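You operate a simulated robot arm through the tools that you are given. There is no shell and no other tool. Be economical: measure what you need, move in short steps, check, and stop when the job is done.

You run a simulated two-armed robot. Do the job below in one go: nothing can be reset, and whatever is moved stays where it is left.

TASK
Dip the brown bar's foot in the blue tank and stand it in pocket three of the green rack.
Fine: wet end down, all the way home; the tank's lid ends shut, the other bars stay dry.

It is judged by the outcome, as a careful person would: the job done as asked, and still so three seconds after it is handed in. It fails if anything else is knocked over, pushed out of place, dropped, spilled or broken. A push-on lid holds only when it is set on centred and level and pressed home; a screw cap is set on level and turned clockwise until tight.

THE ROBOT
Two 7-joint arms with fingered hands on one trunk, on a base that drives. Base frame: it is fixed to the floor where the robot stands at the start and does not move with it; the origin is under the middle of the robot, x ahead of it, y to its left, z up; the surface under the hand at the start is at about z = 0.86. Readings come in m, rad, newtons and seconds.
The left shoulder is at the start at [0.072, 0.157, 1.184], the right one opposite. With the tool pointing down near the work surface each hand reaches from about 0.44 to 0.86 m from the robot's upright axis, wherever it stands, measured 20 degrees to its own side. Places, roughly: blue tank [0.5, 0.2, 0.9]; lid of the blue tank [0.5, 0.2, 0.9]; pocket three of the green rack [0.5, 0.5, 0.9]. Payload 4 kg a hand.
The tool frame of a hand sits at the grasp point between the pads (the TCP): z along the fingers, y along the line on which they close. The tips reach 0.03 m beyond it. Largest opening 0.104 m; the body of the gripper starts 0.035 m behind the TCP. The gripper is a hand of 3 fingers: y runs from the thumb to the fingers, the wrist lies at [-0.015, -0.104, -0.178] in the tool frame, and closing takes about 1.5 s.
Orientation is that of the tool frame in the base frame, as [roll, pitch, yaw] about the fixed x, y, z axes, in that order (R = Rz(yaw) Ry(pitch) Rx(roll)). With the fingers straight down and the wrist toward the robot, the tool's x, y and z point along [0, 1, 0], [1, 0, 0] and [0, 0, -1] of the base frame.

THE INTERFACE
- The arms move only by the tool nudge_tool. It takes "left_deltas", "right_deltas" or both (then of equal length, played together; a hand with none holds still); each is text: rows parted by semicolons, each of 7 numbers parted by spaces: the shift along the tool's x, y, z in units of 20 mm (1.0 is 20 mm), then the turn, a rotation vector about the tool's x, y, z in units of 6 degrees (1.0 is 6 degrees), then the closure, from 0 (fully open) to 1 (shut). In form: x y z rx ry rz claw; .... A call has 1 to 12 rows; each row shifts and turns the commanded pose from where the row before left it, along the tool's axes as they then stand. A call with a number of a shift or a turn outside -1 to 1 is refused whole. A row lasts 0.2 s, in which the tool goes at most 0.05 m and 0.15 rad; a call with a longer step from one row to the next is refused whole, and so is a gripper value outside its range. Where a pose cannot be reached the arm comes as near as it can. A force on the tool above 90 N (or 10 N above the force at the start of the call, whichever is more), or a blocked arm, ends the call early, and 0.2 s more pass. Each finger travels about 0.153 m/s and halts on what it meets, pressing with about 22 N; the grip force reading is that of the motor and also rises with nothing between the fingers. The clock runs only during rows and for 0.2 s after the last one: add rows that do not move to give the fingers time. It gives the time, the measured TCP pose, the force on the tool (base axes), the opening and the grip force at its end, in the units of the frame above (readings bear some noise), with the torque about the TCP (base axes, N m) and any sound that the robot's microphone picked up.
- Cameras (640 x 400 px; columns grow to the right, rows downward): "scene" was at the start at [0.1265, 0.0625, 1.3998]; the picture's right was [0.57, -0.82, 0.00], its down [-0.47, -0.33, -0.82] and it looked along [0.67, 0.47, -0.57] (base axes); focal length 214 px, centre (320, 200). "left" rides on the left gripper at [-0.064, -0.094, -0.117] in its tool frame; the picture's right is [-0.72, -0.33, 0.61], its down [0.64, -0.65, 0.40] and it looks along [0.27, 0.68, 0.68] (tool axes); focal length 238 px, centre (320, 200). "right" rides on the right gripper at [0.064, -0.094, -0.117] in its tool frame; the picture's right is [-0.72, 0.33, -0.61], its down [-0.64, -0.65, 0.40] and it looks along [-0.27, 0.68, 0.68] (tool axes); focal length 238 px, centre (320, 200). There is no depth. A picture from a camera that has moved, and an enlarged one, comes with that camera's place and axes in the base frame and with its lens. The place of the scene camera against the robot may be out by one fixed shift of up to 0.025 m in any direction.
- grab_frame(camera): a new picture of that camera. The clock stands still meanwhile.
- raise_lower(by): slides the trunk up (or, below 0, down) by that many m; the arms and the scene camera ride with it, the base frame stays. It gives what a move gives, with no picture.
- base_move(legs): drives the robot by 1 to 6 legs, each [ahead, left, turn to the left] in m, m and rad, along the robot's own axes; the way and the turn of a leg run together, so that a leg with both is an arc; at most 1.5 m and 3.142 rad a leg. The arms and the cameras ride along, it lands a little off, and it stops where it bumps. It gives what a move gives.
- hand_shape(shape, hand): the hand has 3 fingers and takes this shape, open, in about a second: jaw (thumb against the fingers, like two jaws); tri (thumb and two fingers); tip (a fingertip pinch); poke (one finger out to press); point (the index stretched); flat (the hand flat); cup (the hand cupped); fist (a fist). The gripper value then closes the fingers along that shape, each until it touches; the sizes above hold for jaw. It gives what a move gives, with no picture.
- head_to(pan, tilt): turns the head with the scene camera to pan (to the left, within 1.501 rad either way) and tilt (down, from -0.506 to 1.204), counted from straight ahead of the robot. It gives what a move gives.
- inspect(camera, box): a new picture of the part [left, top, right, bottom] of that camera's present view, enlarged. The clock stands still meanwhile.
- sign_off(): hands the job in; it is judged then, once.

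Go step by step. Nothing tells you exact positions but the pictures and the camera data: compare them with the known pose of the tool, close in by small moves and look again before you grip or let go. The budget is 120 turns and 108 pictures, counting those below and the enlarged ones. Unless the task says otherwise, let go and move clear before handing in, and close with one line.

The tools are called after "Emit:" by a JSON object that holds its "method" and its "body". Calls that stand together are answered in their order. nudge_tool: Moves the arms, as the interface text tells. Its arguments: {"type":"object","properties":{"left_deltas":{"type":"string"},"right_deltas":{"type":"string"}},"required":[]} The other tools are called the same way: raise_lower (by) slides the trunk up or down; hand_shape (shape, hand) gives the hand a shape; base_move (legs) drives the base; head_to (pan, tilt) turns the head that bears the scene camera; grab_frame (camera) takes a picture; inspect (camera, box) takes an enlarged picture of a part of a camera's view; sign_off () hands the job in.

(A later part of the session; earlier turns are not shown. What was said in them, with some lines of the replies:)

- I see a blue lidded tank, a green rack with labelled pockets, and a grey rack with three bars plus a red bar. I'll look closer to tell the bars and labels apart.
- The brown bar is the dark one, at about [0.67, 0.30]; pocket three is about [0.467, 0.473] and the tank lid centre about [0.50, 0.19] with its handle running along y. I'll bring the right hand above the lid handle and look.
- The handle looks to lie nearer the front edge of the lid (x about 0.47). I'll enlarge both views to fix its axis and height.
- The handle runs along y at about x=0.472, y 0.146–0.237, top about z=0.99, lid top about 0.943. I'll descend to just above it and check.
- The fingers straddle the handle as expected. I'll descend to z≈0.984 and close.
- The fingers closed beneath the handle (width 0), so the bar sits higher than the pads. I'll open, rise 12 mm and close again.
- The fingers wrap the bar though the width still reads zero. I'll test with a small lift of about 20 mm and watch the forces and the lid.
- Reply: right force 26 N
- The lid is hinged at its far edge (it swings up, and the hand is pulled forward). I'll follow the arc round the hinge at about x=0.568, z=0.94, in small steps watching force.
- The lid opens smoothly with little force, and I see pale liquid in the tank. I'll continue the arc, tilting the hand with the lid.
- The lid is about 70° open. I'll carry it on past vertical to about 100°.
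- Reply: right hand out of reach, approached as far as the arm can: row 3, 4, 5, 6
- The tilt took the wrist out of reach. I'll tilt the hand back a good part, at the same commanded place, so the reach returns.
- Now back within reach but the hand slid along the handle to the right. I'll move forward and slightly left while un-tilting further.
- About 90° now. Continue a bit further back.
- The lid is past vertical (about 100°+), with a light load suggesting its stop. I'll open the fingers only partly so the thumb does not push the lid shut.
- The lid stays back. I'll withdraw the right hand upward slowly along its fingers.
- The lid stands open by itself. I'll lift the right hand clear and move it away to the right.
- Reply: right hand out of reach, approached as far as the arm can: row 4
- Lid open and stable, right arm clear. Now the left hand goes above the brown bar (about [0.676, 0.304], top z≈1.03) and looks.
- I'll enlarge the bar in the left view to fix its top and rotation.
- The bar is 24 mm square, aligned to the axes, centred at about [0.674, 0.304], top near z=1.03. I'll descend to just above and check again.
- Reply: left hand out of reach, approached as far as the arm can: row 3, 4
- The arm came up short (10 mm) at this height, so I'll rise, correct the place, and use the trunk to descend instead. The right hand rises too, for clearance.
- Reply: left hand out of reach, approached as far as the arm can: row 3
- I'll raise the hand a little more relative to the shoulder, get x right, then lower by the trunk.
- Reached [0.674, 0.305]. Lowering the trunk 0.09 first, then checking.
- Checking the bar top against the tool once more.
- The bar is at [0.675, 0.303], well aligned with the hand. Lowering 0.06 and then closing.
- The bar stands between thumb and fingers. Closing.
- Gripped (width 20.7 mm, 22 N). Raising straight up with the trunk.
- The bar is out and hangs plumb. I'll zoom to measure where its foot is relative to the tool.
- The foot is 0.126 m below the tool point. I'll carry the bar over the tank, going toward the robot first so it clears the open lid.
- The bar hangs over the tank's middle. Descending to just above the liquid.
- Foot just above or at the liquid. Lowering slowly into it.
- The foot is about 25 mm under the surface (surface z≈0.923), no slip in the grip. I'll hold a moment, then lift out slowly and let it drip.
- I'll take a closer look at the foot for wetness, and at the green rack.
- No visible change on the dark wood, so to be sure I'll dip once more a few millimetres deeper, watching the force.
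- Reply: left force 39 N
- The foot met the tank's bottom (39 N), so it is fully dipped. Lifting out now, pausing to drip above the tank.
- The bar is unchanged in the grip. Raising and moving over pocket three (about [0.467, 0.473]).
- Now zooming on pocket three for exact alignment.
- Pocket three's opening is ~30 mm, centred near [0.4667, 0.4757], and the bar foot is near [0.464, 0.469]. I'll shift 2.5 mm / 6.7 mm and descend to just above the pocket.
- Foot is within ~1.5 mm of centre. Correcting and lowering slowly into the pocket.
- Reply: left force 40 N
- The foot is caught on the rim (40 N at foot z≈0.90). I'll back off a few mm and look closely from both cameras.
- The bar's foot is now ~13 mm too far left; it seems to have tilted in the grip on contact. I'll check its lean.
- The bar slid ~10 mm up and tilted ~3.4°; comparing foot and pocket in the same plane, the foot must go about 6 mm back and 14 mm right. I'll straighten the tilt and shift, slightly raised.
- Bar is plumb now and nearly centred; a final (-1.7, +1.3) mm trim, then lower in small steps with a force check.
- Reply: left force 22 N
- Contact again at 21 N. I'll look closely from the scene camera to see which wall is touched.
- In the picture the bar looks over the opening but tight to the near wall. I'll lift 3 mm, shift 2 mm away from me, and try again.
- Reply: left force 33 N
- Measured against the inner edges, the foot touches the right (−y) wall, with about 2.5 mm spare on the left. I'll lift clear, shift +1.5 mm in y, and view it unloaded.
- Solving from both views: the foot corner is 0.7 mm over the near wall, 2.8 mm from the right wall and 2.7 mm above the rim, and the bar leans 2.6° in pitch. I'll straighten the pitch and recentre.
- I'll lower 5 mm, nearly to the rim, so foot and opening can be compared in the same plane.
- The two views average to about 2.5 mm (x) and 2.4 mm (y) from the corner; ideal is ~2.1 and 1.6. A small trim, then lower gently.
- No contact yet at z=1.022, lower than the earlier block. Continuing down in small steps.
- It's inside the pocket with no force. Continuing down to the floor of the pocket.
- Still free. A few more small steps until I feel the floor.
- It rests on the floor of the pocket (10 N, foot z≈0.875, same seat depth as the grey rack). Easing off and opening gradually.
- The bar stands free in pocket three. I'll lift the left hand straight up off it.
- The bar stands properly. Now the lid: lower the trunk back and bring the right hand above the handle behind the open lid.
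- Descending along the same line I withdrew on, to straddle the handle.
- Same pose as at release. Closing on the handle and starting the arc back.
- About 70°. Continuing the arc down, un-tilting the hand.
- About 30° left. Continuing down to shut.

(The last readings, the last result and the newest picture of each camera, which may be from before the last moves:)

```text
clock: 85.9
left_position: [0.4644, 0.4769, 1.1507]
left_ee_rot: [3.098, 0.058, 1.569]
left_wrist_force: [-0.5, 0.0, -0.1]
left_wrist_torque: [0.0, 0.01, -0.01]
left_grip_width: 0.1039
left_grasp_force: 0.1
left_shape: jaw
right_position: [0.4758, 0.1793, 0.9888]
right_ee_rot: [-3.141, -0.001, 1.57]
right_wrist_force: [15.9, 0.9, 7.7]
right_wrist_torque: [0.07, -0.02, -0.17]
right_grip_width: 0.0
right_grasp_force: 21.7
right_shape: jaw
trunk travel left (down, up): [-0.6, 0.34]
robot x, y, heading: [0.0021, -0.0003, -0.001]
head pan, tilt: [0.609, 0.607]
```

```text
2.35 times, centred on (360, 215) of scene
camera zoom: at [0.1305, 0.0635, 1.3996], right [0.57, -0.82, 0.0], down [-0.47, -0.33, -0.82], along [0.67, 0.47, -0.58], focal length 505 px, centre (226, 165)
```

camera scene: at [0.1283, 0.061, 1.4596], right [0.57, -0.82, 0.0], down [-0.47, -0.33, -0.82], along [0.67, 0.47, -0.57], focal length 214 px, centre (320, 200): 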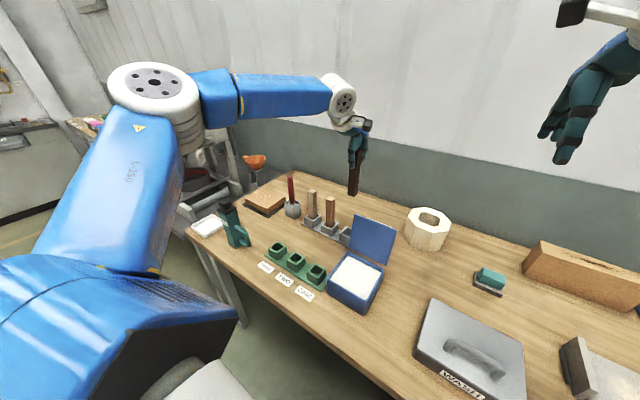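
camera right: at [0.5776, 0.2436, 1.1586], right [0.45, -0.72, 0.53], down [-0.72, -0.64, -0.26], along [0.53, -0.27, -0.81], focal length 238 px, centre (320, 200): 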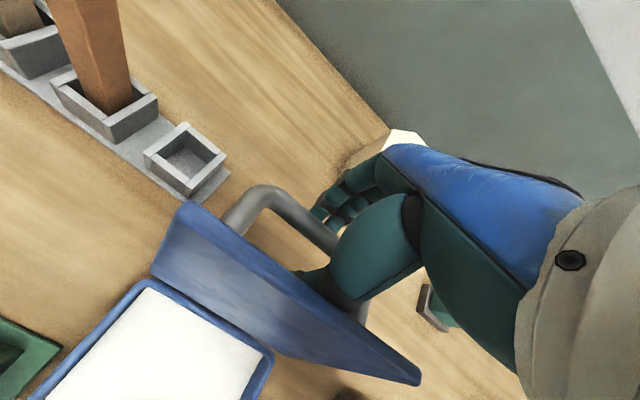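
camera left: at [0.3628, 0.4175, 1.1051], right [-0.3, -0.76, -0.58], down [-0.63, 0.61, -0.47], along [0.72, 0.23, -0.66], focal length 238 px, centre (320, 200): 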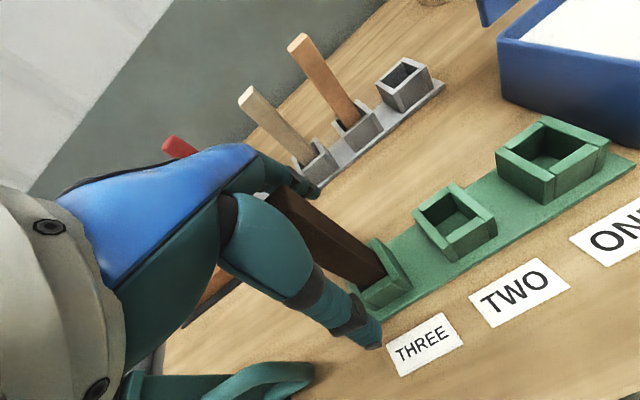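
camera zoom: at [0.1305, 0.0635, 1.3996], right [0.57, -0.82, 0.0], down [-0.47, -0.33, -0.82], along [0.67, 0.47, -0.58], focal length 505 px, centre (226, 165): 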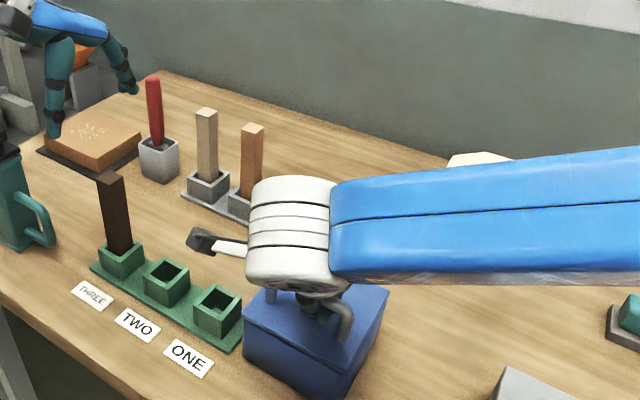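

The lid is down. I'll relieve the sideways pull, open the hand and raise it straight up.

Emit:
{"method": "nudge_tool", "body": {"right_deltas": "0 0.15 0.05 0 0 0 1;0 0 0 0 0 0 0.7;0 0 0 0 0 0 0.4;0 0 0 0 0 0 0.1;0 0 0 0 0 0 0;0 0 0 0 0 0 0;0 0 -0.6 0 0 0 0;0 0 -0.8 0 0 0 0;0 0 -0.8 0 0 0 0;0 0 -0.8 0 0 0 0"}}

Emit:
{"method": "nudge_tool", "body": {"right_deltas": "0 0 -1 0 0 0 0;0 0 -1 0 0 0 0;0 0 -1 0 0 0 0;-0.5 0 -1 0 0 0 0;-1 0 -1 0 0 0 0;-1 0 -0.5 0 0 0 0;-1 0 0 0 0 0 0;-1 0 0 0 0 0 0;-1 0 0 0 0 0 0;-1 0 0 0 0 0 0;-1 0 0 0 0 0 0;-1 0 0 0 0 0 0"}}

Emit:
{"method": "inspect", "body": {"camera": "scene", "box": [230, 150, 400, 310]}}

Emit:
{"method": "inspect", "body": {"camera": "scene", "box": [310, 210, 400, 310]}}

```text
clock: 88.1
left_position: [0.4607, 0.4769, 1.1505]
left_ee_rot: [3.095, 0.059, 1.572]
left_wrist_force: [-0.4, -0.3, 0.5]
left_wrist_torque: [-0.01, 0.0, 0.0]
left_grip_width: 0.104
left_grasp_force: 0.1
left_shape: jaw
right_position: [0.4778, 0.1799, 1.0496]
right_ee_rot: [-3.141, 0.0, 1.569]
right_wrist_force: [-0.5, -0.2, 0.3]
right_wrist_torque: [-0.01, 0.0, 0.01]
right_grip_width: 0.1036
right_grasp_force: 0.2
right_shape: jaw
trunk travel left (down, up): [-0.6, 0.34]
robot x, y, heading: [-0.0028, 0.0023, -0.002]
head pan, tilt: [0.609, 0.607]
```

```text
clock: 90.7
left_position: [0.4605, 0.4761, 1.151]
left_ee_rot: [3.095, 0.059, 1.571]
left_wrist_force: [-0.1, -0.4, -0.2]
left_wrist_torque: [0.0, 0.01, 0.01]
left_grip_width: 0.104
left_grasp_force: 0.1
left_shape: jaw
right_position: [0.4771, 0.0065, 1.1565]
right_ee_rot: [3.141, -0.002, 1.574]
right_wrist_force: [0.0, 0.2, 0.7]
right_wrist_torque: [-0.02, 0.0, 0.02]
right_grip_width: 0.1035
right_grasp_force: 0.1
right_shape: jaw
trunk travel left (down, up): [-0.6, 0.34]
robot x, y, heading: [0.0002, 0.0009, 0.003]
head pan, tilt: [0.609, 0.607]
```

```text
2.50 times, centred on (315, 230) of scene
camera zoom: at [0.1266, 0.0604, 1.3998], right [0.57, -0.82, 0.0], down [-0.47, -0.33, -0.82], along [0.67, 0.47, -0.57], focal length 536 px, centre (332, 125)
```

zoom: 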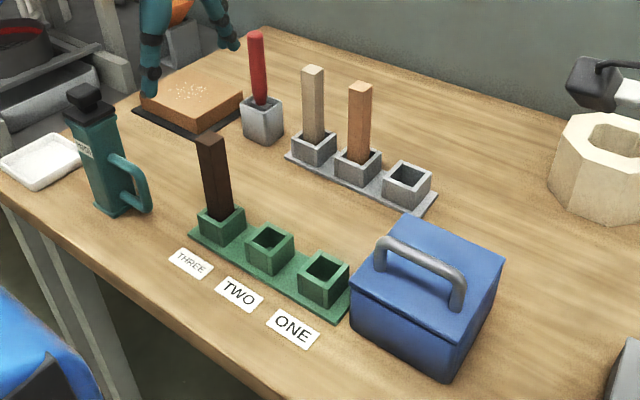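

```text
4.00 times, centred on (355, 260) of scene
camera zoom: at [0.1266, 0.0604, 1.3998], right [0.57, -0.82, 0.0], down [-0.47, -0.33, -0.82], along [0.67, 0.47, -0.57], focal length 858 px, centre (180, -40)
```

zoom: 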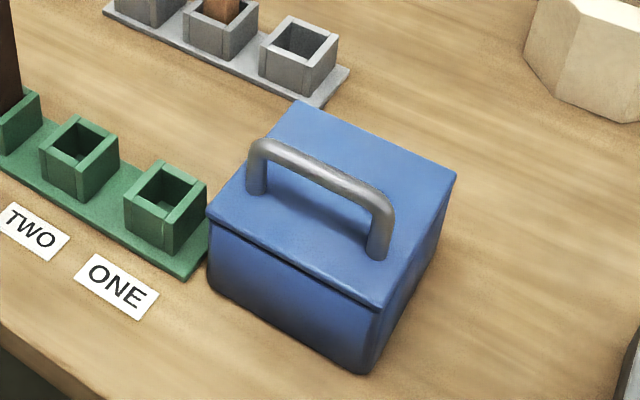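

The tank is shut just as at the start, the brown bar stands wet end down in pocket three, the other bars were not touched, and both hands are clear.

Emit:
{"method": "sign_off", "body": {}}

```text
The job is handed in.
```

The brown bar's foot was dipped to the bottom of the blue tank. The bar now stands wet end down, fully seated in pocket three of the green rack; the tank lid is shut and the other bars were left untouched and dry.
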